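You operate a simulated robot arm through the tools that you are given. There is no shell and no other tool.

You run a simulated robot arm. Do the job below in one go: nothing can be reset, and whatever is moved stays where it is left.

Task
Fill hopper 2 from the silo until its Full lamp lights.
Fine: then close the silo, then stop the feed; no trip; leave its gate open and the other gates and hoppers as they are.

The check looks at the end state, three seconds after you hand in, the way a careful person would. Anything else that was tipped, shoved, dropped, spilled or broken makes it a failure.

Robot
A 6-joint arm with a two-finger gripper, fixed in place. Base frame: the origin is on the floor under the middle of its stand, x ahead of it, y to its left, z up; the work surface is at about z = 90. Units: cm, degrees, N and s.
It reaches about 163.7 cm from its shoulder. Its first joint turns from -166.0 to 166.0 degrees. Payload 3.43 kg.
The tool frame sits at the grasp point between the pads (the TCP): z along the fingers, y along the line on which they close. The tips reach 2 cm beyond it. The gripper opens to 19 cm; its body begins 24.8 cm behind the TCP.
Orientation is that of the tool frame in the base frame, as a unit quaternion [x, y, z, w]. With the fingers straight down and closing along the base's y, the tool's x points along the base's -x, its y along +y and its z along -z.

Tools
- The arm moves only by the tool send_rows. Its argument "deltas" is a list of rows, each a list of 7 numbers: the shift along the tool's x, y, z in units of 250 mm (1.0 is 250 mm), then the turn, a rotation vector about the tool's x, y, z in units of 90 degrees (1.0 is 90 degrees), then the closure, from 0 (fully open) to 1 (shut). In form: [[x, y, z, rx, ry, rz, gripper], ...]. A call has 1 to 20 rows; each row is the pose to reach, as a shift and turn from the pose commanded when the call began, along the tool's axes at that moment. A call with a number of a shift or a turn outside -1 to 1 is refused whole. A row lasts 0.2 s, in which the tool goes at most 5 cm and 8.6 degrees; a call with a longer step from one row to the next is refused whole, and so is a gripper value outside its range. A pose out of reach is approached as far as the arm can. The call stops where the force on the tool passes 90 N (or 10 N more than at its start, if that is more) or the arm is blocked; 0.2 s more then pass. The fingers move at their own pace (about 4.5 cm/s each) and stop on an object; they squeeze with about 29 N. The grip force told is the motor's: it shows also when the fingers shut on nothing. Time passes only in rows, and 0.2 s behind the last, so rows that repeat a pose let the fingers close. It gives the time, the measured TCP pose, the force on the tool (base axes), the opening and the grip force at its end, in the units of the frame above (readings bear some noise), with the torque about the TCP (base axes, N m) and any sound that the robot's microphone picked up.
- Cameras (640 x 400 px; columns grow to the right, rows downward): "scene" is fixed at [21.92, 50.05, 159.02]; the picture's right is [-0.50, -0.87, 0.00], its down [-0.66, 0.38, -0.65] and it looks along [0.56, -0.33, -0.76] (base axes); focal length 346 px, centre (320, 200). "wrist" rides on the gripper at [7, -0.9, -28.8] in the tool frame; the picture's right is [0.12, 0.99, 0.00], its down [-0.96, 0.12, -0.25] and it looks along [-0.25, 0.03, 0.97] (tool axes); focal length 261 px, centre (320, 200). There is no depth. A picture from a camera that has moved, and an enlarged one, comes with that camera's place and axes in the base frame and with its lens.
- snapshot(camera): a new picture of that camera. It takes no simulated time.
- move_column(by): slides the trunk up (or, below 0, down) by that many cm; the arm rides with it, the base frame stays. It gives what a move gives, with no picture.
- close_up(camera, box): a new picture of the part [left, top, right, bottom] of that camera's present view, enlarged. It takes no simulated time.
- job_done(): hands the job in; it is judged then, once.

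Nothing tells you positions but the pictures and the camera data. Unless the task says otherwise, let go and move clear before handing in.

The tools are called by a JSON object that holds its "api" and its "payload". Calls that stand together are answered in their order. send_rows: Moves the arm, as the interface text tells. Its arguments: {"type":"object","properties":{"deltas":{"type":"array","items":{"type":"array","items":{"type":"number"}}}},"required":["deltas"]} The other tools are called the same way: move_column (by) moves the trunk up or down; snapshot (camera) takes a picture; close_up (camera, box) takes an enlarged picture of a part of a camera's view; job_done () hands the job in.

At the start:

```text
t: 0.0
position: [58.77, 41.84, 128.55]
tool_rot: [0.001, 1.0, -0.001, 0.0]
ft_force: [-0.5, 0.0, 1.0]
torque: [0.0, -0.01, 0.0]
grip_width: 19.01
grasp_force: 0.1
trunk travel left (down, up): [-17.5, 6.5]
```

scene: 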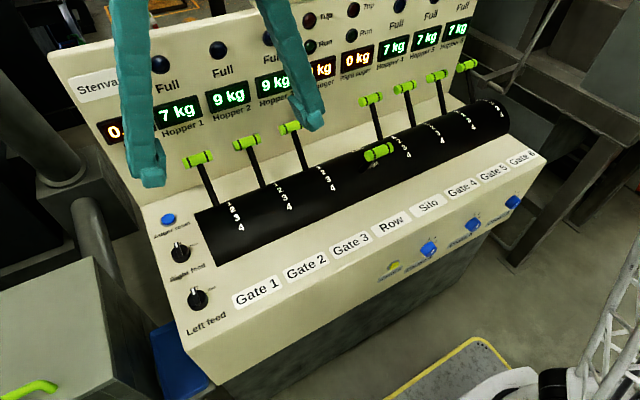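
wrist: 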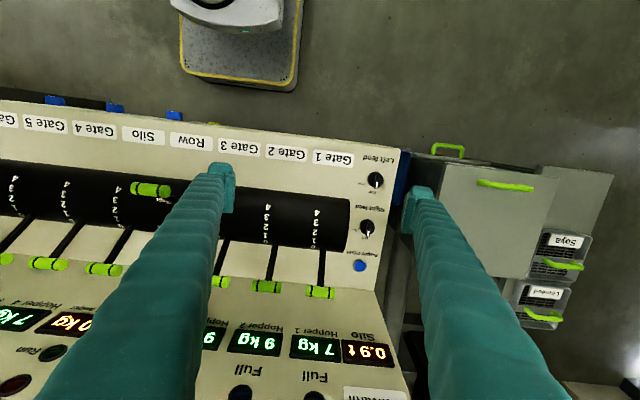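

I see a slanted console with levers for Gates 1-3, Row, Silo and Gates 4-6, plus displays, lamps and feed knobs. I'll look closer before moving anything.

{"api": "close_up", "payload": {"camera": "scene", "box": [40, 0, 300, 170]}}

{"api": "close_up", "payload": {"camera": "scene", "box": [280, 0, 540, 170]}}

{"api": "close_up", "payload": {"camera": "scene", "box": [140, 140, 400, 340]}}

{"api": "close_up", "payload": {"camera": "wrist", "box": [180, 100, 420, 400]}}

{"api": "close_up", "payload": {"camera": "wrist", "box": [0, 80, 240, 400]}}

```text
2.35 times, centred on (170, 85) of scene
camera zoom: at [21.92, 50.05, 159.02], right [-0.5, -0.87, 0.0], down [-0.66, 0.38, -0.65], along [0.56, -0.33, -0.76], focal length 813 px, centre (673, 471)
```

zoom: 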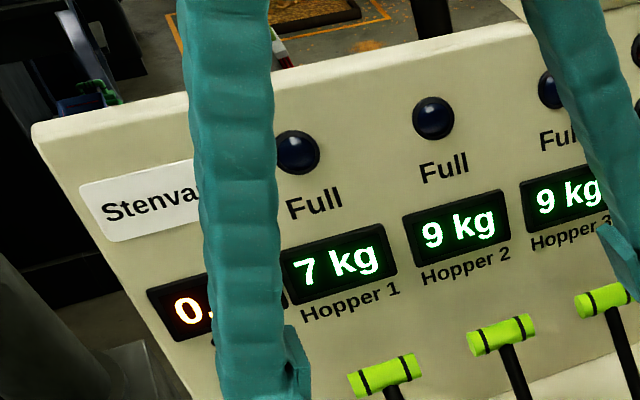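

```text
2.35 times, centred on (410, 85) of scene
camera zoom: at [21.92, 50.05, 159.02], right [-0.5, -0.87, 0.0], down [-0.66, 0.38, -0.65], along [0.56, -0.33, -0.76], focal length 813 px, centre (108, 471)
```

zoom: 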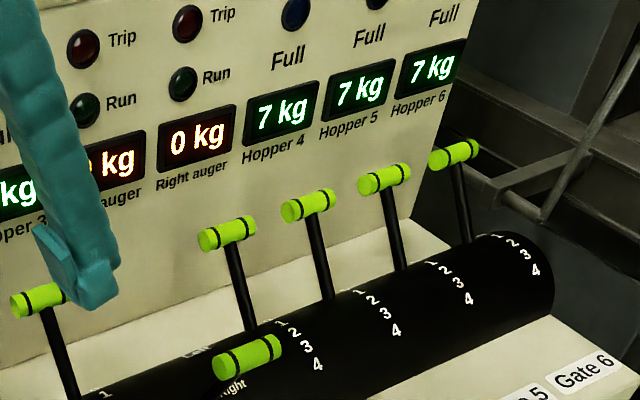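

```text
2.00 times, centred on (270, 240) of scene
camera zoom: at [21.92, 50.05, 159.02], right [-0.5, -0.87, 0.0], down [-0.66, 0.38, -0.65], along [0.56, -0.33, -0.76], focal length 691 px, centre (420, 120)
```

zoom: 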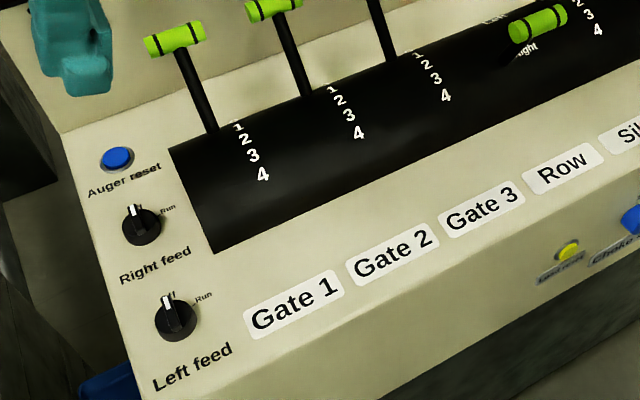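

```text
1.33 times, centred on (300, 250) of wrist
camera zoom: at [51.62, 40.81, 157.3], right [-0.12, 0.99, 0.0], down [0.96, 0.11, 0.25], along [0.25, 0.03, -0.97], focal length 348 px, centre (347, 133)
```

zoom: 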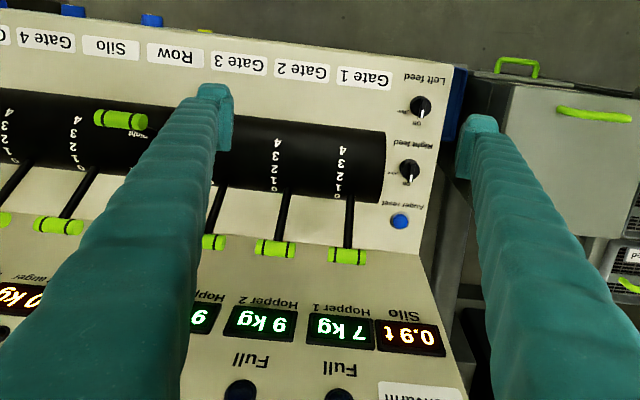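

```text
1.25 times, centred on (120, 240) of wrist
camera zoom: at [51.62, 40.81, 157.3], right [-0.12, 0.99, 0.0], down [0.96, 0.11, 0.25], along [0.25, 0.03, -0.97], focal length 326 px, centre (570, 150)
```

zoom: 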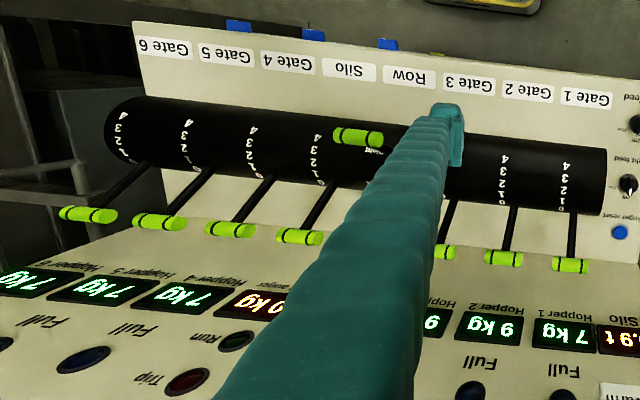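

The console faces the robot, with the levers spaced about 12 cm apart along y: Gate 1 at y≈44 and Gate 6 at y≈-41. Next I'll read the front buttons, the Row lever scale and the feed knobs.

{"api": "close_up", "payload": {"camera": "scene", "box": [360, 180, 540, 290]}}

{"api": "close_up", "payload": {"camera": "scene", "box": [330, 110, 450, 190]}}

{"api": "close_up", "payload": {"camera": "scene", "box": [140, 200, 260, 340]}}

{"api": "close_up", "payload": {"camera": "scene", "box": [280, 0, 400, 80]}}

{"api": "close_up", "payload": {"camera": "scene", "box": [0, 240, 220, 400]}}

```text
3.56 times, centred on (450, 235) of scene
camera zoom: at [21.92, 50.05, 159.02], right [-0.5, -0.87, 0.0], down [-0.66, 0.38, -0.65], along [0.56, -0.33, -0.76], focal length 1229 px, centre (-142, 76)
```

zoom: 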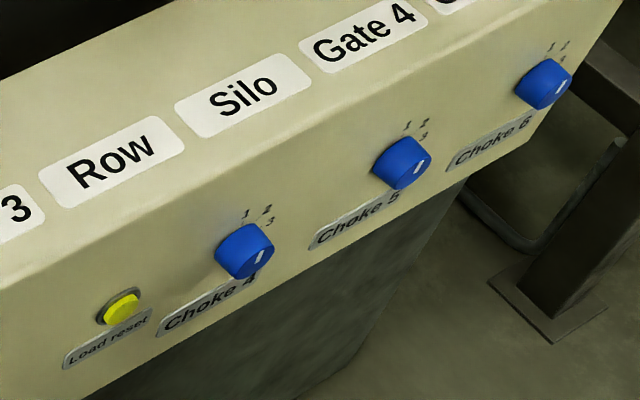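

```text
5.00 times, centred on (390, 150) of scene
camera zoom: at [21.92, 50.05, 159.02], right [-0.5, -0.87, 0.0], down [-0.66, 0.38, -0.65], along [0.56, -0.33, -0.76], focal length 1728 px, centre (-30, 450)
```

zoom: 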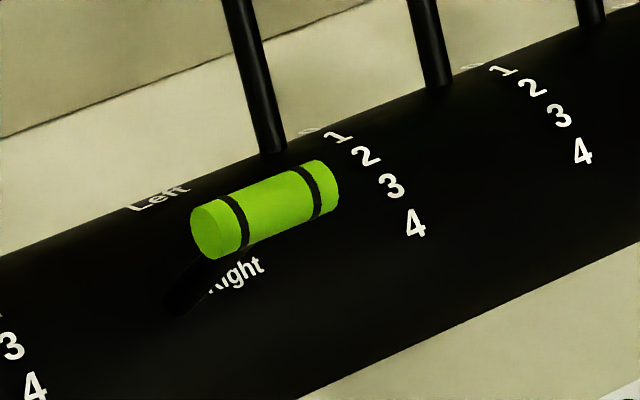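

```text
2.86 times, centred on (200, 270) of scene
camera zoom: at [21.92, 50.05, 159.02], right [-0.5, -0.87, 0.0], down [-0.66, 0.38, -0.65], along [0.56, -0.33, -0.76], focal length 988 px, centre (663, 0)
```

zoom: 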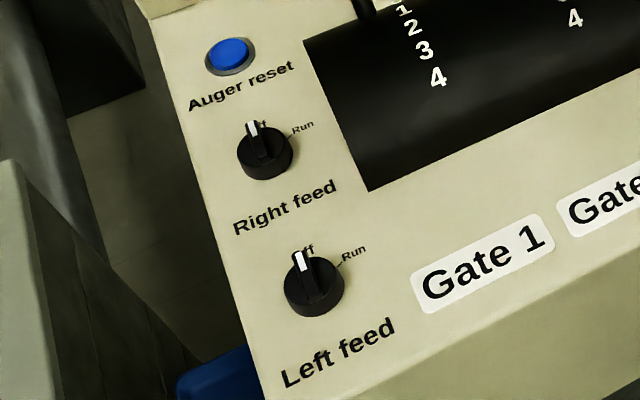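

```text
5.00 times, centred on (340, 40) of scene
camera zoom: at [21.92, 50.05, 159.02], right [-0.5, -0.87, 0.0], down [-0.66, 0.38, -0.65], along [0.56, -0.33, -0.76], focal length 1728 px, centre (220, 1000)
```

zoom: 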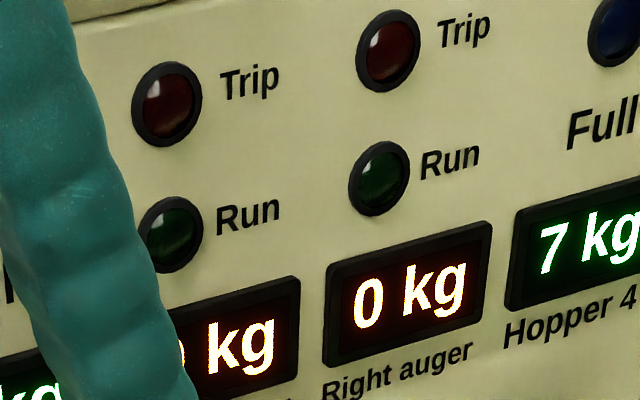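

```text
2.50 times, centred on (110, 320) of scene
camera zoom: at [21.92, 50.05, 159.02], right [-0.5, -0.87, 0.0], down [-0.66, 0.38, -0.65], along [0.56, -0.33, -0.76], focal length 864 px, centre (845, -100)
```

zoom: 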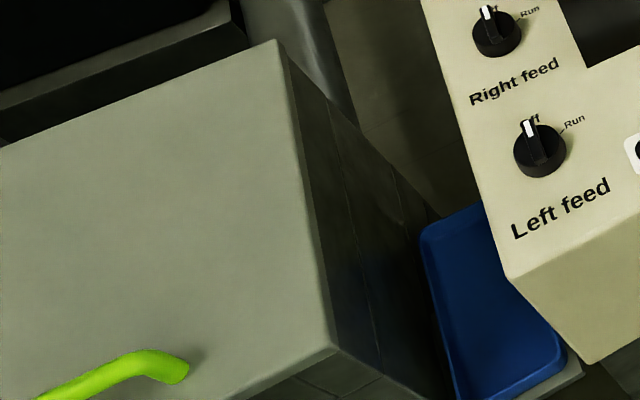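

The Row lever is at Right, all gates and the silo look to be at 0, and both feeds are Off. I'll pull the arm up and toward the middle, tilted, for clear views before touching anything.

{"api": "send_rows", "payload": {"deltas": [[0.05, -0.14, -0.06, 0, -0.05, 0, 0.6], [0.1, -0.28, -0.12, 0, -0.1, 0, 0.6], [0.15, -0.42, -0.18, 0, -0.15, 0, 0.6], [0.2, -0.56, -0.24, 0, -0.2, 0, 0.6], [0.25, -0.7, -0.3, 0, -0.25, 0, 0.6], [0.3, -0.84, -0.36, 0, -0.3, 0, 0.6], [0.33, -0.98, -0.42, 0, -0.33, 0, 0.6]]}}

{"api": "snapshot", "payload": {"camera": "scene"}}

{"api": "snapshot", "payload": {"camera": "wrist"}}

```text
t: 1.6
position: [50.59, 17.1, 138.9]
tool_rot: [0.0, 0.967, 0.0, 0.256]
ft_force: [1.0, 0.6, -0.9]
torque: [-0.12, 0.17, -0.08]
grip_width: 7.6
grasp_force: 0.2
trunk travel left (down, up): [-17.5, 6.5]
```

```text
taken
```

scene: 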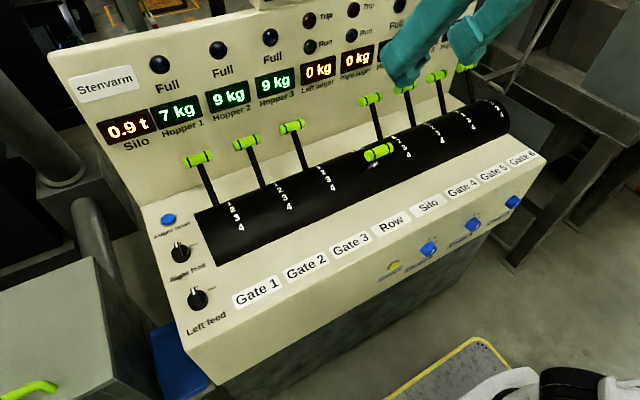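

```text
taken
camera wrist: at [30.16, 16.31, 160.31], right [-0.1, 0.99, -0.06], down [0.71, 0.12, 0.69], along [0.69, 0.03, -0.72], focal length 261 px, centre (320, 200)
```

wrist: 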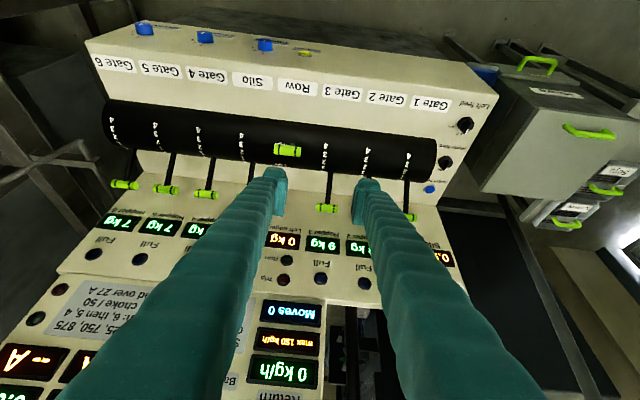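

Beyond the panel there's another instrument area with a rating plate and ammeters. I'll read that before acting.

{"api": "close_up", "payload": {"camera": "wrist", "box": [0, 270, 160, 400]}}

{"api": "close_up", "payload": {"camera": "wrist", "box": [220, 280, 380, 400]}}

{"api": "close_up", "payload": {"camera": "scene", "box": [200, 0, 400, 110]}}

```text
3.08 times, centred on (80, 335) of wrist
camera zoom: at [30.16, 16.31, 160.31], right [-0.1, 0.99, -0.06], down [0.71, 0.12, 0.69], along [0.69, 0.03, -0.72], focal length 802 px, centre (1058, -215)
```

zoom: 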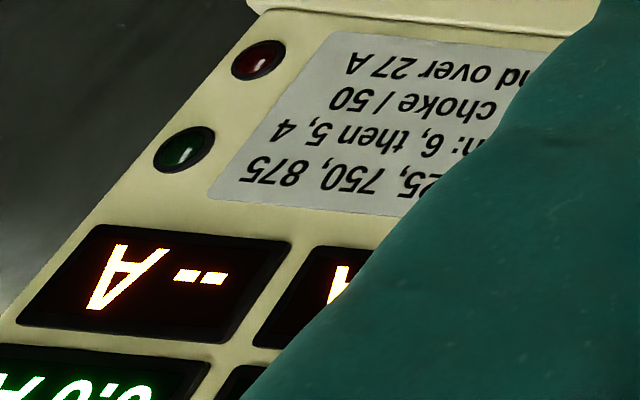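

```text
3.33 times, centred on (300, 340) of wrist
camera zoom: at [30.16, 16.31, 160.31], right [-0.1, 0.99, -0.06], down [0.71, 0.12, 0.69], along [0.69, 0.03, -0.72], focal length 869 px, centre (387, -267)
```

zoom: 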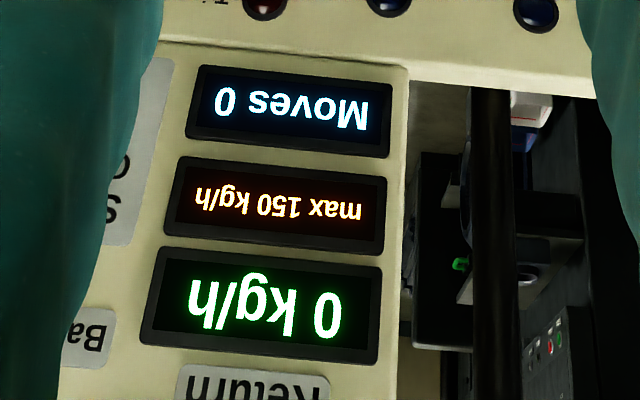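

```text
3.20 times, centred on (300, 55) of scene
camera zoom: at [21.92, 50.05, 159.02], right [-0.5, -0.87, 0.0], down [-0.66, 0.38, -0.65], along [0.56, -0.33, -0.76], focal length 1106 px, centre (384, 664)
```

zoom: 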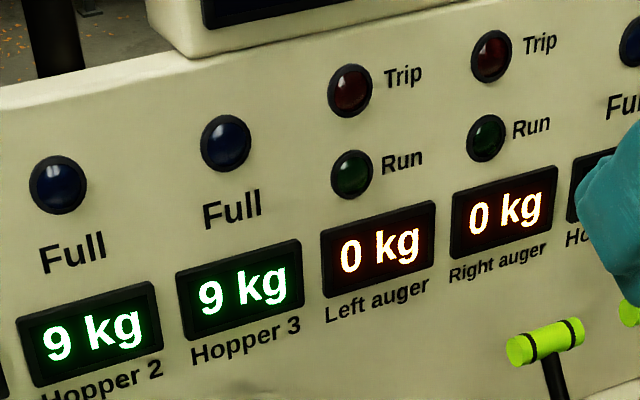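

There's an upper panel with a rating plate, a "max 150 kg/h" display, a "Moves" counter and ammeters. I'll raise and tilt the wrist camera to read all of it.

{"api": "send_rows", "payload": {"deltas": [[-0.116, -0.126, -0.039, 0, -0.056, 0, 0.6], [-0.233, -0.251, -0.078, 0, -0.111, 0, 0.6], [-0.35, -0.377, -0.117, 0, -0.167, 0, 0.6], [-0.466, -0.503, -0.155, 0, -0.222, 0, 0.6], [-0.583, -0.629, -0.194, 0, -0.278, 0, 0.6], [-0.7, -0.754, -0.233, 0, -0.333, 0, 0.6], [-0.816, -0.88, -0.272, 0, -0.389, 0, 0.6]]}}

{"api": "snapshot", "payload": {"camera": "wrist"}}

{"api": "snapshot", "payload": {"camera": "scene"}}

```text
t: 3.2
position: [64.84, -4.74, 155.09]
tool_rot: [-0.001, 0.845, 0.001, 0.535]
ft_force: [-2.1, -1.4, 0.4]
torque: [0.13, -0.06, 0.33]
grip_width: 7.6
grasp_force: 0.0
trunk travel left (down, up): [-17.5, 6.5]
```

```text
taken
camera wrist: at [35.82, -5.69, 161.01], right [-0.05, 0.99, -0.11], down [0.19, 0.12, 0.98], along [0.98, 0.03, -0.19], focal length 261 px, centre (320, 200)
```

wrist: 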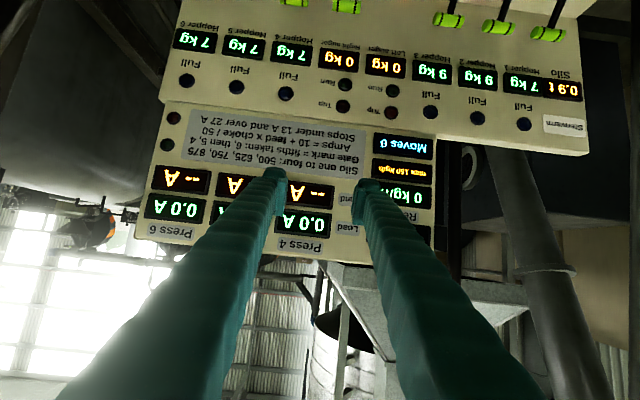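

```text
taken
```

scene: 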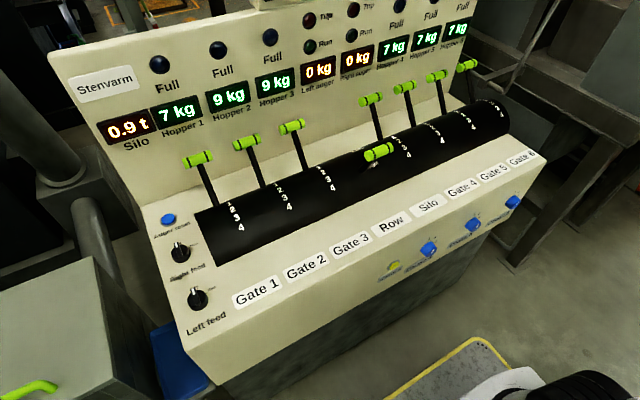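

{"api": "close_up", "payload": {"camera": "wrist", "box": [140, 95, 400, 260]}}

{"api": "close_up", "payload": {"camera": "wrist", "box": [360, 120, 460, 250]}}

{"api": "close_up", "payload": {"camera": "wrist", "box": [320, 40, 600, 150]}}

```text
2.42 times, centred on (270, 178) of wrist
camera zoom: at [35.82, -5.69, 161.01], right [-0.05, 0.99, -0.11], down [0.19, 0.12, 0.98], along [0.98, 0.03, -0.19], focal length 632 px, centre (441, 254)
```

zoom: 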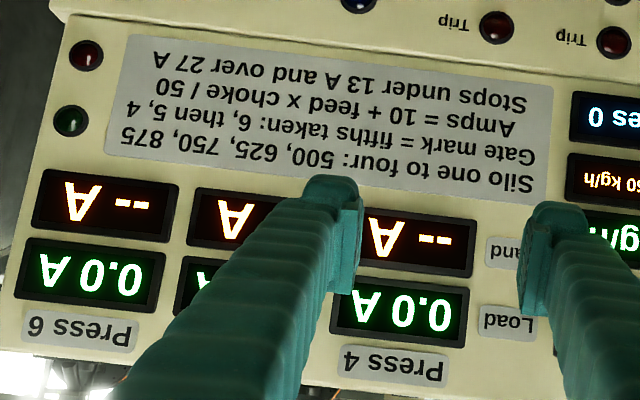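

```text
3.08 times, centred on (410, 185) of wrist
camera zoom: at [35.82, -5.69, 161.01], right [-0.05, 0.99, -0.11], down [0.19, 0.12, 0.98], along [0.98, 0.03, -0.19], focal length 802 px, centre (43, 246)
```

zoom: 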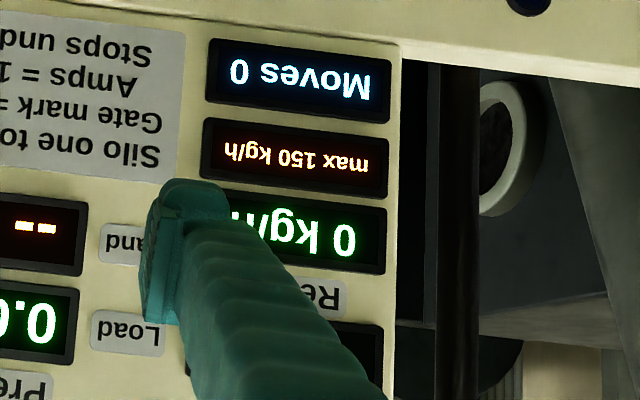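

```text
2.29 times, centred on (460, 95) of wrist
camera zoom: at [35.82, -5.69, 161.01], right [-0.05, 0.99, -0.11], down [0.19, 0.12, 0.98], along [0.98, 0.03, -0.19], focal length 596 px, centre (0, 440)
```

zoom: 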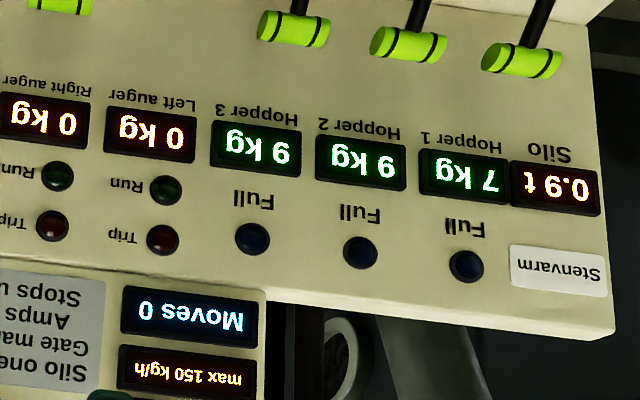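

The plate covers the right-hand presses, but it also gives the silo marks as 500–875 kg/h and each gate mark as fifths of the flow taken. So I'll use Gate 2 at mark 4 and the silo at mark 1.
First the Row lever, at about (67, 8, 106) and set to Right, has to go to Left. I'm moving toward it now.

{"api": "send_rows", "payload": {"deltas": [[0.16, 0.056, 0.057, 0, 0.064, 0, 0.55], [0.32, 0.111, 0.113, 0, 0.129, 0, 0.55], [0.479, 0.167, 0.17, 0, 0.193, 0, 0.55], [0.639, 0.223, 0.226, 0, 0.257, 0, 0.55], [0.799, 0.278, 0.283, 0, 0.322, 0, 0.55], [0.958, 0.334, 0.339, 0, 0.386, 0, 0.55]]}}

{"api": "snapshot", "payload": {"camera": "wrist"}}

{"api": "snapshot", "payload": {"camera": "scene"}}

```text
t: 4.6
position: [62.05, 3.42, 129.89]
tool_rot: [0.002, 0.966, 0.0, 0.259]
ft_force: [-0.8, 0.3, 0.3]
torque: [0.0, -0.1, 0.02]
grip_width: 8.55
grasp_force: 0.0
trunk travel left (down, up): [-17.5, 6.5]
```

```text
taken
camera wrist: at [41.67, 2.5, 151.33], right [-0.1, 0.99, -0.06], down [0.71, 0.11, 0.69], along [0.7, 0.03, -0.72], focal length 261 px, centre (320, 200)
```

wrist: 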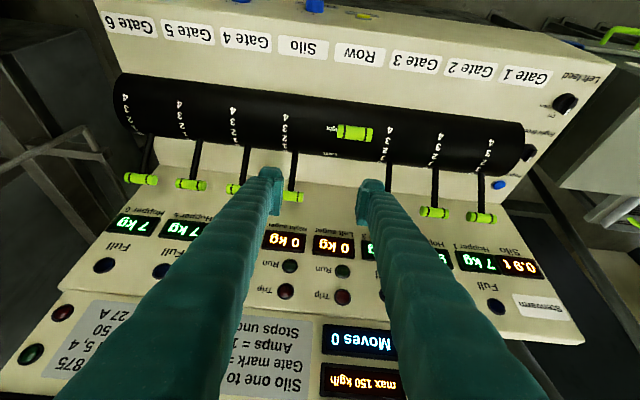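

```text
taken
```

scene: 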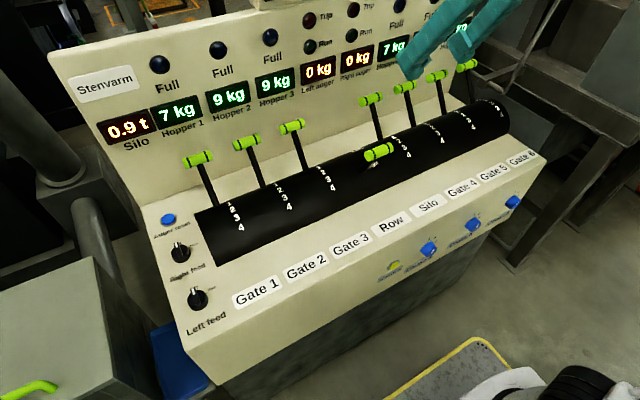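

The Row handle triangulates to about (67.0, 8.2, 105.6), lying along y. I'll come to a pre-grasp about 10 cm back along the finger direction and check alignment.

{"api": "send_rows", "payload": {"deltas": [[0.078, 0.047, 0.115, 0, 0, 0, 0.53], [0.157, 0.094, 0.23, 0, 0, 0, 0.53], [0.235, 0.14, 0.345, 0, 0, 0, 0.53], [0.314, 0.187, 0.46, 0, 0, 0, 0.53]]}}

{"api": "snapshot", "payload": {"camera": "wrist"}}

{"api": "close_up", "payload": {"camera": "scene", "box": [320, 60, 480, 160]}}

```text
t: 5.6
position: [61.3, 8.21, 115.89]
tool_rot: [0.0, 0.966, 0.0, 0.259]
ft_force: [-0.2, -0.9, -1.1]
torque: [0.02, 0.02, 0.02]
grip_width: 8.93
grasp_force: 0.2
trunk travel left (down, up): [-17.5, 6.5]
```

```text
taken
camera wrist: at [40.71, 7.28, 137.23], right [-0.1, 0.99, -0.06], down [0.71, 0.11, 0.69], along [0.7, 0.03, -0.72], focal length 261 px, centre (320, 200)
```

wrist: 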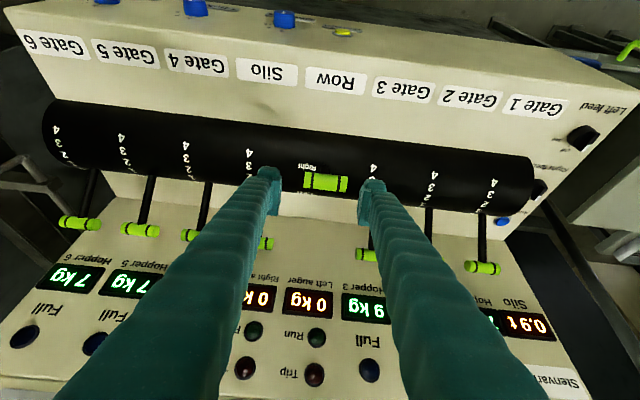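

```text
4.00 times, centred on (400, 110) of scene
camera zoom: at [21.92, 50.05, 159.02], right [-0.5, -0.87, 0.0], down [-0.66, 0.38, -0.65], along [0.56, -0.33, -0.76], focal length 1382 px, centre (0, 560)
```

zoom: 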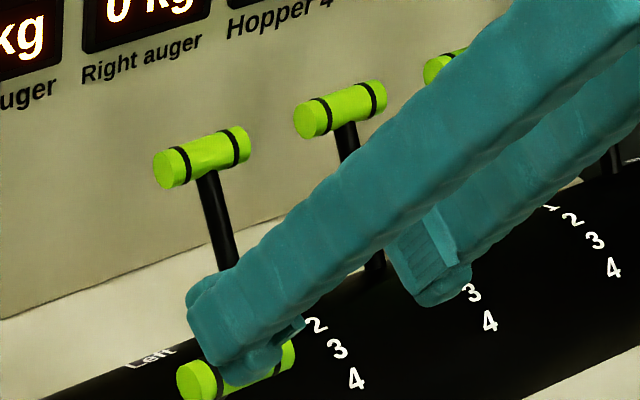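

The fingers line up in tilt, but the handle sits about 0.85 cm toward +y. I'll correct that, move in partway and recheck.

{"api": "send_rows", "payload": {"deltas": [[-0.01, 0.034, 0.12, 0, 0, 0, 0.53], [-0.02, 0.034, 0.24, 0, 0, 0, 0.53]]}}

{"api": "snapshot", "payload": {"camera": "wrist"}}

{"api": "close_up", "payload": {"camera": "scene", "box": [320, 80, 480, 180]}}

```text
t: 6.2
position: [64.51, 8.95, 111.11]
tool_rot: [0.001, 0.966, 0.0, 0.259]
ft_force: [-1.1, 0.3, 0.6]
torque: [0.03, -0.09, 0.01]
grip_width: 8.93
grasp_force: 0.1
trunk travel left (down, up): [-17.5, 6.5]
```

```text
taken
camera wrist: at [44.03, 8.03, 132.35], right [-0.1, 0.99, -0.06], down [0.71, 0.11, 0.7], along [0.7, 0.03, -0.72], focal length 261 px, centre (320, 200)
```

wrist: 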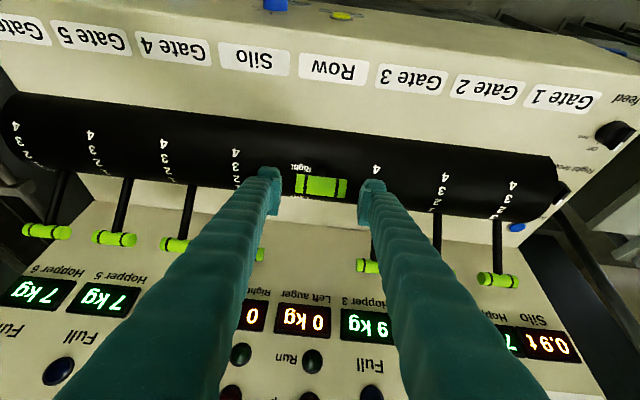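

```text
4.00 times, centred on (400, 130) of scene
camera zoom: at [21.92, 50.05, 159.02], right [-0.5, -0.87, 0.0], down [-0.66, 0.38, -0.65], along [0.56, -0.33, -0.76], focal length 1382 px, centre (0, 480)
```

zoom: 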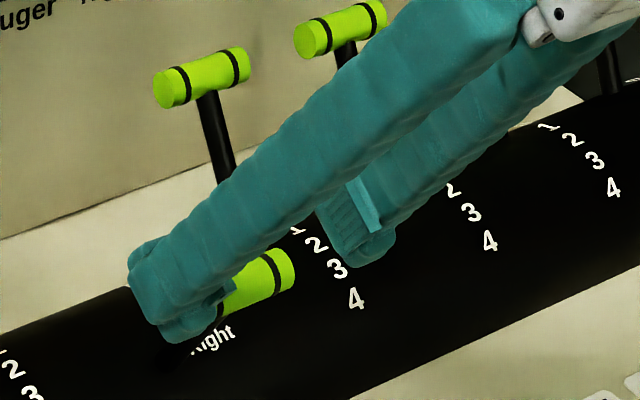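

Now the handle is centred between the fingers, about 6 cm ahead along the finger axis. I'll advance and then close on its ends.

{"api": "send_rows", "payload": {"deltas": [[0, 0, 0.08, 0, 0, 0, 0.53], [0, 0, 0.16, 0, 0, 0, 0.53], [0, 0, 0.235, 0, 0, 0, 0.53]]}}

{"api": "snapshot", "payload": {"camera": "wrist"}}

{"api": "close_up", "payload": {"camera": "scene", "box": [320, 80, 480, 180]}}

```text
t: 7.0
position: [67.59, 9.01, 105.79]
tool_rot: [0.0, 0.966, 0.0, 0.258]
ft_force: [0.4, 4.8, -1.4]
torque: [-0.1, -0.07, -0.09]
grip_width: 9.18
grasp_force: 1.9
trunk travel left (down, up): [-17.5, 6.5]
```

```text
taken
camera wrist: at [47.04, 8.07, 127.14], right [-0.1, 0.99, -0.06], down [0.71, 0.12, 0.69], along [0.7, 0.03, -0.72], focal length 261 px, centre (320, 200)
```

wrist: 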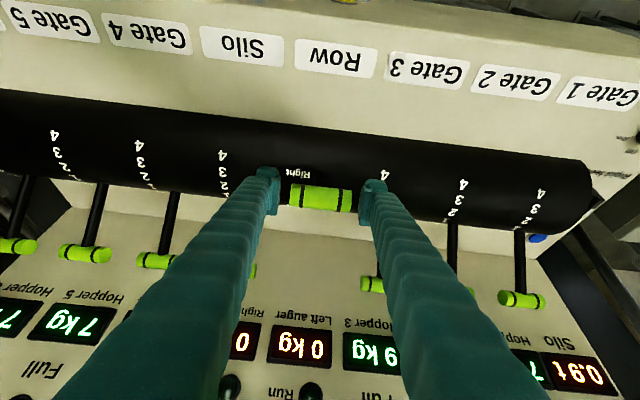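

```text
4.00 times, centred on (400, 130) of scene
camera zoom: at [21.92, 50.05, 159.02], right [-0.5, -0.87, 0.0], down [-0.66, 0.38, -0.65], along [0.56, -0.33, -0.76], focal length 1382 px, centre (0, 480)
```

zoom: 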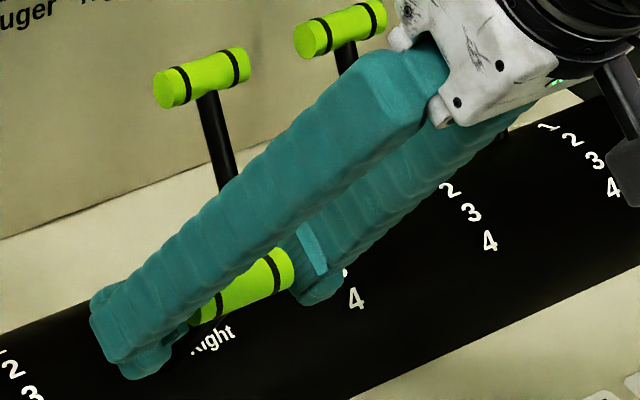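

The handle is between the pads, with a slight touch on one side. Closing now.

{"api": "send_rows", "payload": {"deltas": [[0, 0, 0, 0, 0, 0, 0.6], [0, 0, 0, 0, 0, 0, 0.7], [0, 0, 0, 0, 0, 0, 0.8], [0, 0, 0, 0, 0, 0, 0.8]]}}

{"api": "snapshot", "payload": {"camera": "wrist"}}

```text
t: 8.0
position: [67.5, 9.0, 105.83]
tool_rot: [0.0, 0.966, 0.0, 0.258]
ft_force: [0.6, 10.1, -6.8]
torque: [-0.08, 0.23, -0.03]
grip_width: 9.0
grasp_force: 44.7
trunk travel left (down, up): [-17.5, 6.5]
```

```text
taken
camera wrist: at [47.05, 8.09, 127.16], right [-0.1, 0.99, -0.06], down [0.71, 0.12, 0.69], along [0.7, 0.03, -0.72], focal length 261 px, centre (320, 200)
```

wrist: 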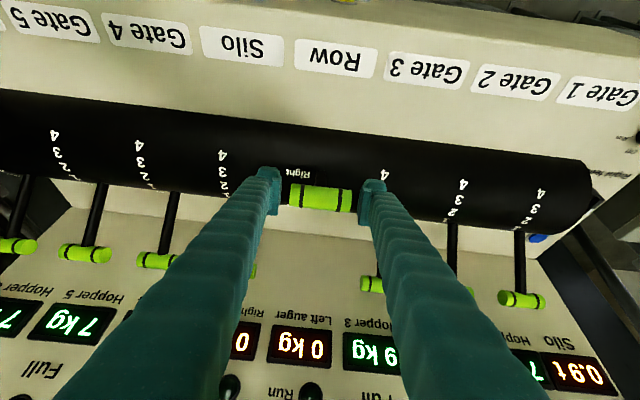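

{"api": "close_up", "payload": {"camera": "wrist", "box": [240, 140, 400, 240]}}

{"api": "close_up", "payload": {"camera": "scene", "box": [320, 100, 440, 180]}}

```text
4.00 times, centred on (320, 190) of wrist
camera zoom: at [47.05, 8.09, 127.16], right [-0.1, 0.99, -0.06], down [0.71, 0.12, 0.69], along [0.7, 0.03, -0.72], focal length 1043 px, centre (320, 240)
```

zoom: 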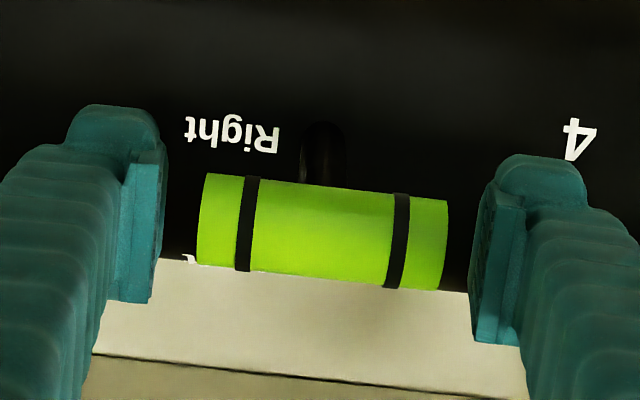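

```text
5.00 times, centred on (380, 140) of scene
camera zoom: at [21.92, 50.05, 159.02], right [-0.5, -0.87, 0.0], down [-0.66, 0.38, -0.65], along [0.56, -0.33, -0.76], focal length 1728 px, centre (20, 500)
```

zoom: 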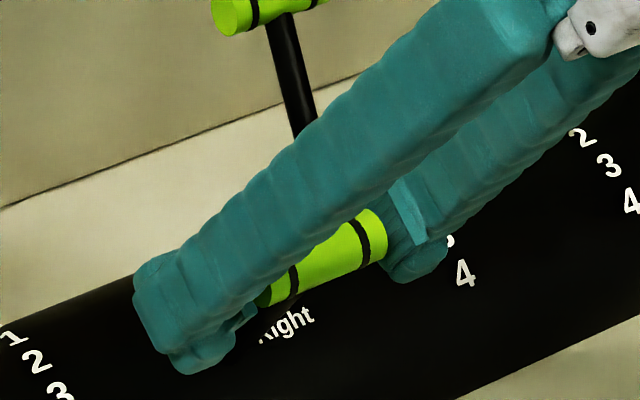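

The fingers stalled at 9.0 cm, so the handle's solid ends are slightly wider than they look, but it is held. I'll test with a small push back along the lever arc and watch the forces.

{"api": "send_rows", "payload": {"deltas": [[-0.061, 0, 0.008, 0, 0, 0, 0.7], [-0.123, 0, 0.023, 0, 0, 0, 0.7]]}}

{"api": "snapshot", "payload": {"camera": "wrist"}}

{"api": "close_up", "payload": {"camera": "scene", "box": [320, 80, 480, 180]}}

```text
t: 8.6
position: [70.48, 9.06, 107.0]
tool_rot: [0.001, 0.966, 0.0, 0.26]
ft_force: [-10.4, 6.0, 12.4]
torque: [-0.3, 0.94, -0.07]
grip_width: 8.95
grasp_force: 44.7
trunk travel left (down, up): [-17.5, 6.5]
```

```text
taken
camera wrist: at [49.9, 8.09, 128.34], right [-0.1, 0.99, -0.06], down [0.71, 0.12, 0.7], along [0.7, 0.03, -0.72], focal length 261 px, centre (320, 200)
```

wrist: 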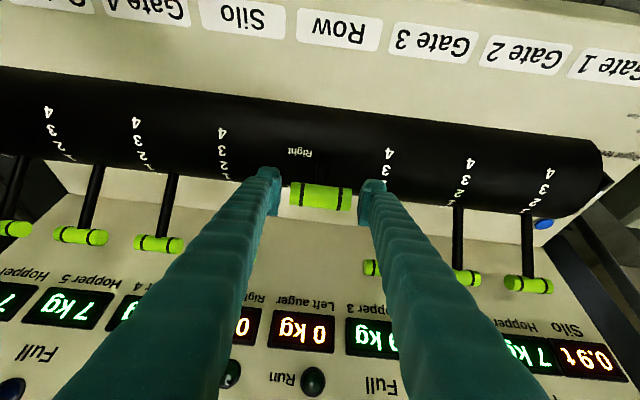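

```text
4.00 times, centred on (400, 130) of scene
camera zoom: at [21.92, 50.05, 159.02], right [-0.5, -0.87, 0.0], down [-0.66, 0.38, -0.65], along [0.56, -0.33, -0.76], focal length 1382 px, centre (0, 480)
```

zoom: 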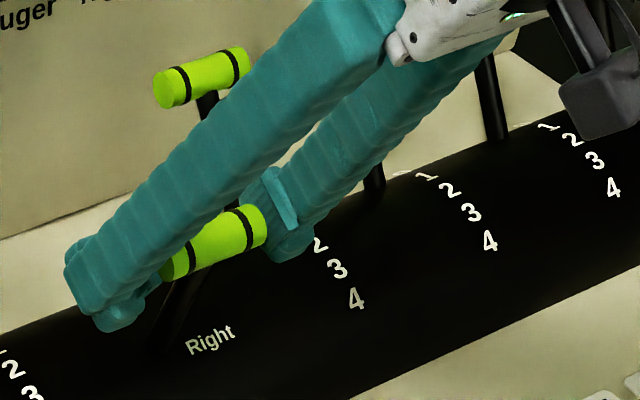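

The lever follows with about 10 N of resistance, and the outward force tells me the true arc is slightly larger. Continuing back toward Left with a slightly bigger radius.

{"api": "send_rows", "payload": {"deltas": [[-0.061, 0, 0.005, 0, 0, 0, 0.7], [-0.121, 0, 0.026, 0, 0, 0, 0.7], [-0.177, 0, 0.058, 0, 0, 0, 0.7], [-0.232, 0, 0.09, 0, 0, 0, 0.7]]}}

{"api": "close_up", "payload": {"camera": "scene", "box": [320, 80, 480, 180]}}

{"api": "snapshot", "payload": {"camera": "wrist"}}

```text
t: 9.6
position: [76.7, 8.99, 108.13]
tool_rot: [0.001, 0.966, -0.001, 0.259]
ft_force: [-3.6, -1.3, 11.8]
torque: [-0.29, 0.73, 0.02]
grip_width: 8.97
grasp_force: 45.0
trunk travel left (down, up): [-17.5, 6.5]
```

```text
4.00 times, centred on (400, 130) of scene
camera zoom: at [21.92, 50.05, 159.02], right [-0.5, -0.87, 0.0], down [-0.66, 0.38, -0.65], along [0.56, -0.33, -0.76], focal length 1382 px, centre (0, 480)
```

zoom: 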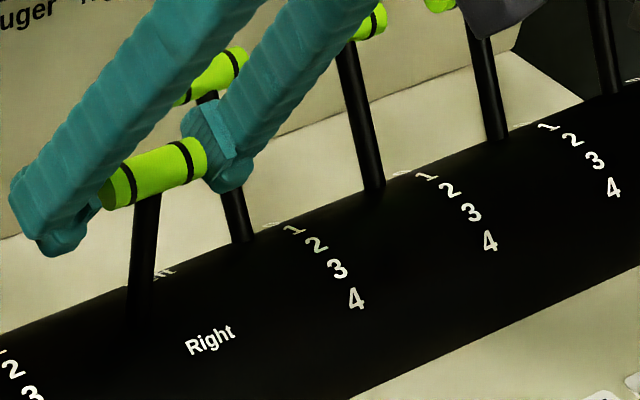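

```text
taken
camera wrist: at [56.04, 8.12, 129.35], right [-0.1, 0.99, -0.06], down [0.71, 0.11, 0.7], along [0.7, 0.03, -0.72], focal length 261 px, centre (320, 200)
```

wrist: 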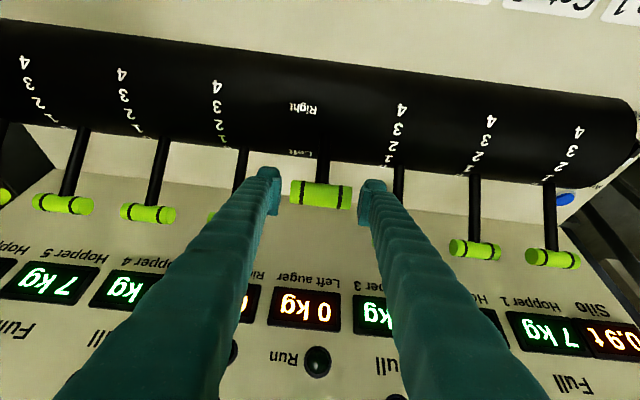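

The Row lever is about midway. To stay clear of the Gate 3 and Silo handles, I'll release, back out and finish the push with closed fingers from the front.

{"api": "send_rows", "payload": {"deltas": [[0, 0, 0, 0, 0, 0, 0.45], [0, 0, 0, 0, 0, 0, 0.45], [0, 0, 0, 0, 0, 0, 0.45], [0, 0, -0.1, 0, 0, 0, 0.45], [0, 0, -0.2, 0, 0, 0, 0.45], [0, 0, -0.3, 0, 0, 0, 0.45], [0, 0, -0.4, 0, 0, 0, 0.45]]}}

{"api": "snapshot", "payload": {"camera": "wrist"}}

{"api": "close_up", "payload": {"camera": "scene", "box": [280, 60, 480, 185]}}

```text
t: 11.2
position: [71.7, 9.09, 116.69]
tool_rot: [0.0, 0.966, 0.0, 0.258]
ft_force: [0.0, 0.1, 0.0]
torque: [-0.02, 0.08, -0.01]
grip_width: 10.44
grasp_force: 0.1
trunk travel left (down, up): [-17.5, 6.5]
```

```text
taken
camera wrist: at [51.17, 8.22, 137.98], right [-0.1, 0.99, -0.06], down [0.71, 0.11, 0.69], along [0.7, 0.03, -0.72], focal length 261 px, centre (320, 200)
```

wrist: 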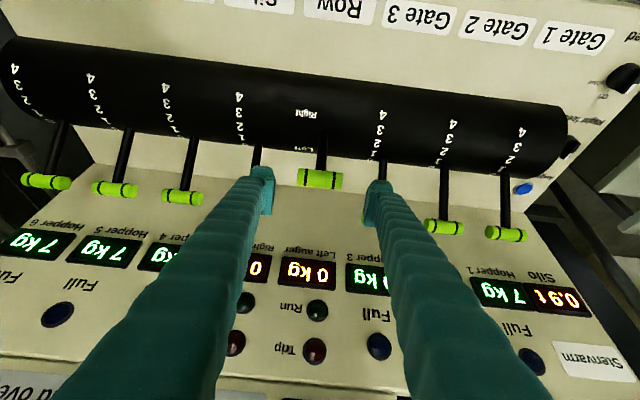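

```text
3.20 times, centred on (380, 122) of scene
camera zoom: at [21.92, 50.05, 159.02], right [-0.5, -0.87, 0.0], down [-0.66, 0.38, -0.65], along [0.56, -0.33, -0.76], focal length 1106 px, centre (128, 448)
```

zoom: 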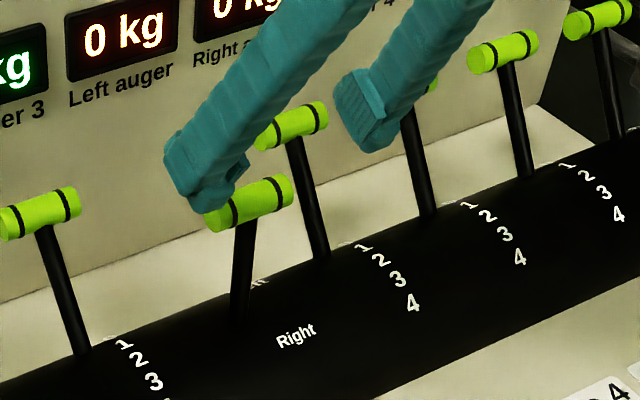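

The Row lever stays where it was left. I'm closing the fingers and bringing them down in front of its handle.

{"api": "send_rows", "payload": {"deltas": [[0.06, 0, -0.02, 0, 0, 0, 1.0], [0.12, 0, -0.02, 0, 0, 0, 1.0], [0.175, 0, -0.009, 0, 0, 0, 1.0], [0.175, 0, -0.009, 0, 0, 0, 1.0], [0.175, 0, -0.009, 0, 0, 0, 1.0], [0.175, 0, -0.009, 0, 0, 0, 1.0], [0.175, 0, 0.13, 0, 0, 0, 1.0], [0.175, 0, 0.26, 0, 0, 0, 1.0], [0.175, 0, 0.39, 0, 0, 0, 1.0]]}}

{"api": "close_up", "payload": {"camera": "scene", "box": [280, 60, 480, 185]}}

{"api": "snapshot", "payload": {"camera": "wrist"}}

```text
t: 13.2
position: [72.73, 9.0, 106.05]
tool_rot: [0.001, 0.966, 0.0, 0.258]
ft_force: [-0.8, -0.1, 0.2]
torque: [0.03, -0.04, 0.03]
grip_width: 0.04
grasp_force: 28.6
trunk travel left (down, up): [-17.5, 6.5]
```

```text
3.20 times, centred on (380, 122) of scene
camera zoom: at [21.92, 50.05, 159.02], right [-0.5, -0.87, 0.0], down [-0.66, 0.38, -0.65], along [0.56, -0.33, -0.76], focal length 1106 px, centre (128, 448)
```

zoom: 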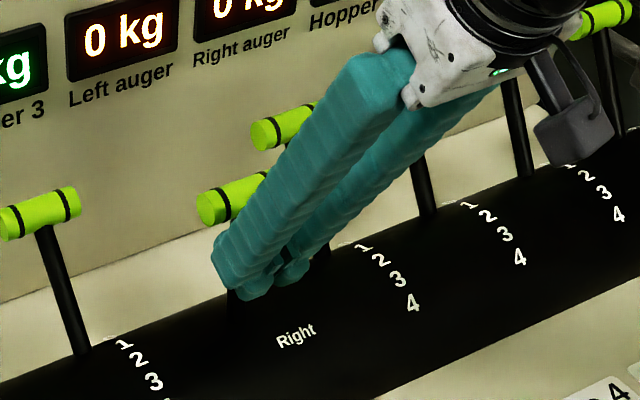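

```text
taken
camera wrist: at [52.22, 8.14, 127.44], right [-0.1, 0.99, -0.06], down [0.71, 0.11, 0.7], along [0.7, 0.03, -0.72], focal length 261 px, centre (320, 200)
```

wrist: 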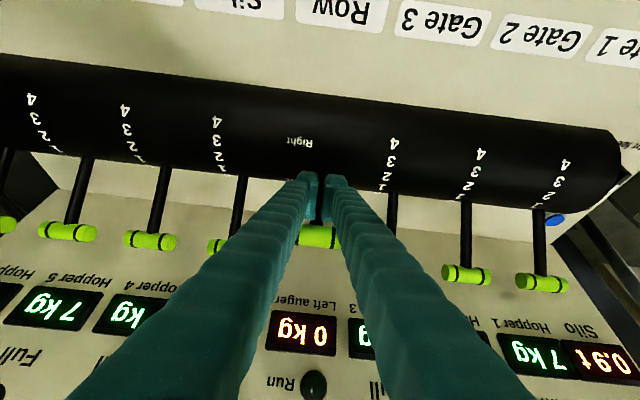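

The closed fingers are in front of the Row handle. Pushing it back gently along the arc.

{"api": "send_rows", "payload": {"deltas": [[-0.069, 0, 0.017, 0, 0, 0, 1.0], [-0.118, 0, 0.05, 0, 0, 0, 1.0], [-0.166, 0, 0.084, 0, 0, 0, 1.0], [-0.195, 0, 0.117, 0, 0, 0, 1.0]]}}

{"api": "close_up", "payload": {"camera": "scene", "box": [280, 60, 480, 185]}}

{"api": "snapshot", "payload": {"camera": "wrist"}}

```text
t: 14.2
position: [78.38, 9.1, 105.79]
tool_rot: [0.0, 0.966, -0.001, 0.259]
ft_force: [-0.5, 0.0, 0.3]
torque: [0.02, -0.01, 0.0]
grip_width: 0.01
grasp_force: 29.1
trunk travel left (down, up): [-17.5, 6.5]
```

```text
3.20 times, centred on (380, 122) of scene
camera zoom: at [21.92, 50.05, 159.02], right [-0.5, -0.87, 0.0], down [-0.66, 0.38, -0.65], along [0.56, -0.33, -0.76], focal length 1106 px, centre (128, 448)
```

zoom: 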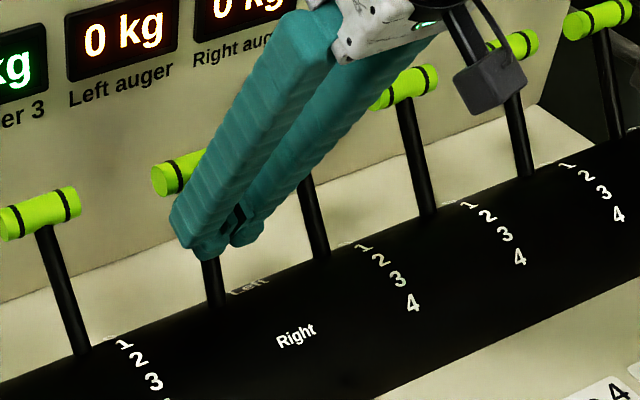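

```text
taken
camera wrist: at [57.97, 8.2, 127.17], right [-0.1, 0.99, -0.06], down [0.71, 0.12, 0.7], along [0.7, 0.03, -0.72], focal length 261 px, centre (320, 200)
```

wrist: 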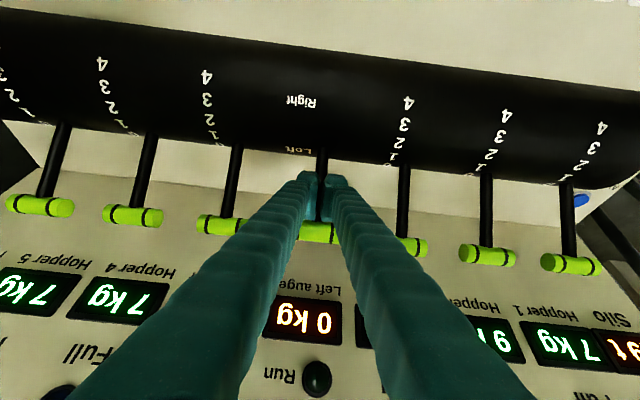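

No contact force remains, so the lever seems to have gone over to Left by itself. I'm backing off to confirm.

{"api": "send_rows", "payload": {"deltas": [[0.06, 0, -0.02, 0, 0, 0, 1.0], [0.1, 0, -0.15, 0, 0, 0, 0.9], [0.12, 0, -0.3, 0, 0, 0, 0.8], [0.14, 0, -0.45, 0, 0, 0, 0.7], [0.16, 0, -0.6, 0, 0, 0, 0.6]]}}

{"api": "snapshot", "payload": {"camera": "scene"}}

{"api": "close_up", "payload": {"camera": "scene", "box": [280, 60, 480, 185]}}

{"api": "snapshot", "payload": {"camera": "wrist"}}

```text
t: 15.4
position: [67.45, 8.89, 116.89]
tool_rot: [0.001, 0.966, 0.0, 0.259]
ft_force: [0.4, 0.2, -0.1]
torque: [-0.03, 0.11, 0.0]
grip_width: 7.6
grasp_force: 0.0
trunk travel left (down, up): [-17.5, 6.5]
```

```text
taken
```

scene: 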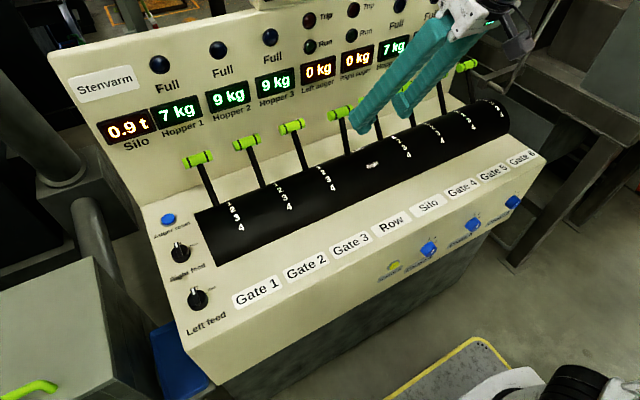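

```text
3.20 times, centred on (380, 122) of scene
camera zoom: at [21.92, 50.05, 159.02], right [-0.5, -0.87, 0.0], down [-0.66, 0.38, -0.65], along [0.56, -0.33, -0.76], focal length 1106 px, centre (128, 448)
```

zoom: 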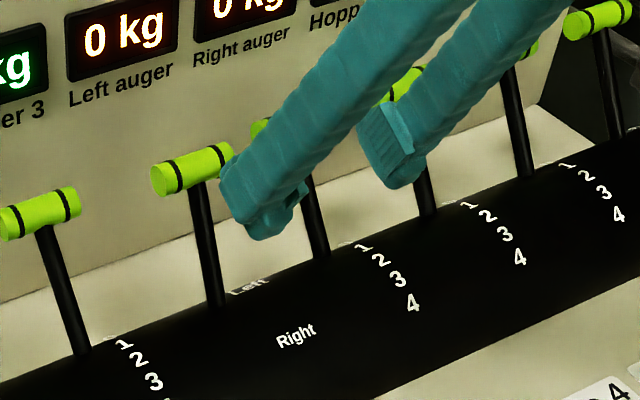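

```text
taken
camera wrist: at [46.94, 8.05, 138.23], right [-0.1, 0.99, -0.06], down [0.71, 0.11, 0.69], along [0.7, 0.03, -0.72], focal length 261 px, centre (320, 200)
```

wrist: 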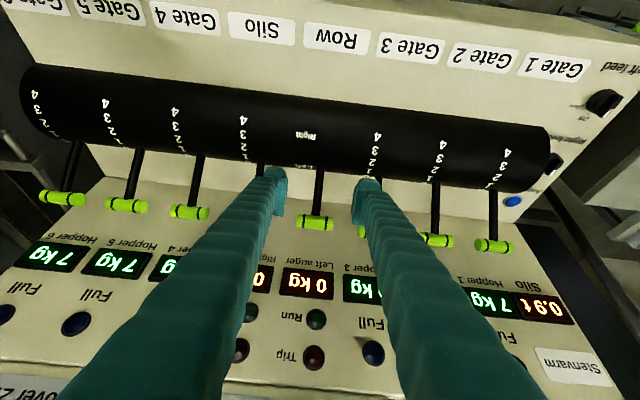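

Row is now at Left, with its shaft at the "Left" mark. Gate 2's handle, at about y=33.5, is too close to its neighbours to straddle. I'll grip its shaft below the handle at a 55° tilt, and am moving to pre-grasp.

{"api": "send_rows", "payload": {"deltas": [[0, 0.15, 0, 0, -0.035, 0, 0.74], [0, 0.3, 0, 0, -0.07, 0, 0.74], [0, 0.45, 0, 0, -0.105, 0, 0.74], [0, 0.6, 0.05, 0, -0.14, 0, 0.74], [0, 0.75, 0.12, 0, -0.175, 0, 0.74], [-0.005, 0.9, 0.2, 0, -0.21, 0, 0.74], [-0.01, 0.984, 0.33, 0, -0.245, 0, 0.74], [-0.01, 0.984, 0.468, 0, -0.278, 0, 0.74]]}}

{"api": "snapshot", "payload": {"camera": "wrist"}}

{"api": "snapshot", "payload": {"camera": "scene"}}

```text
t: 17.2
position: [73.55, 33.65, 106.81]
tool_rot: [0.001, 0.887, 0.0, 0.462]
ft_force: [-0.7, -0.3, 0.1]
torque: [0.06, 0.0, 0.08]
grip_width: 4.94
grasp_force: 0.0
trunk travel left (down, up): [-17.5, 6.5]
```

```text
taken
camera wrist: at [45.93, 32.74, 117.35], right [-0.07, 0.99, -0.1], down [0.35, 0.11, 0.93], along [0.93, 0.03, -0.35], focal length 261 px, centre (320, 200)
```

wrist: 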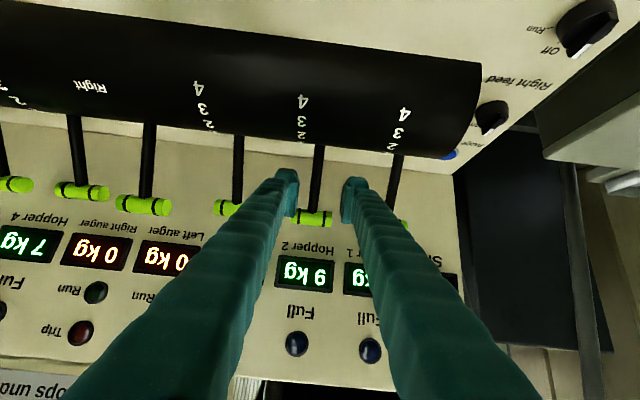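

```text
taken
```

scene: 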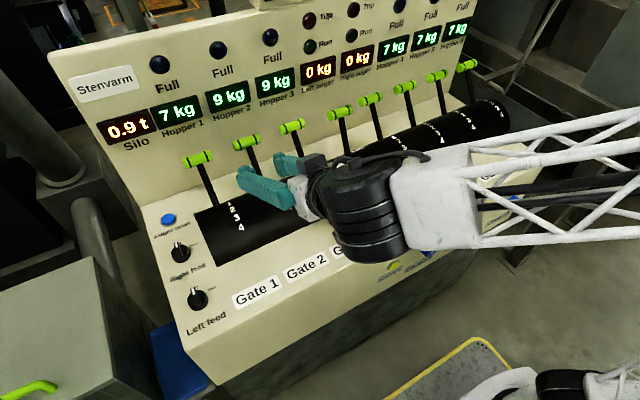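

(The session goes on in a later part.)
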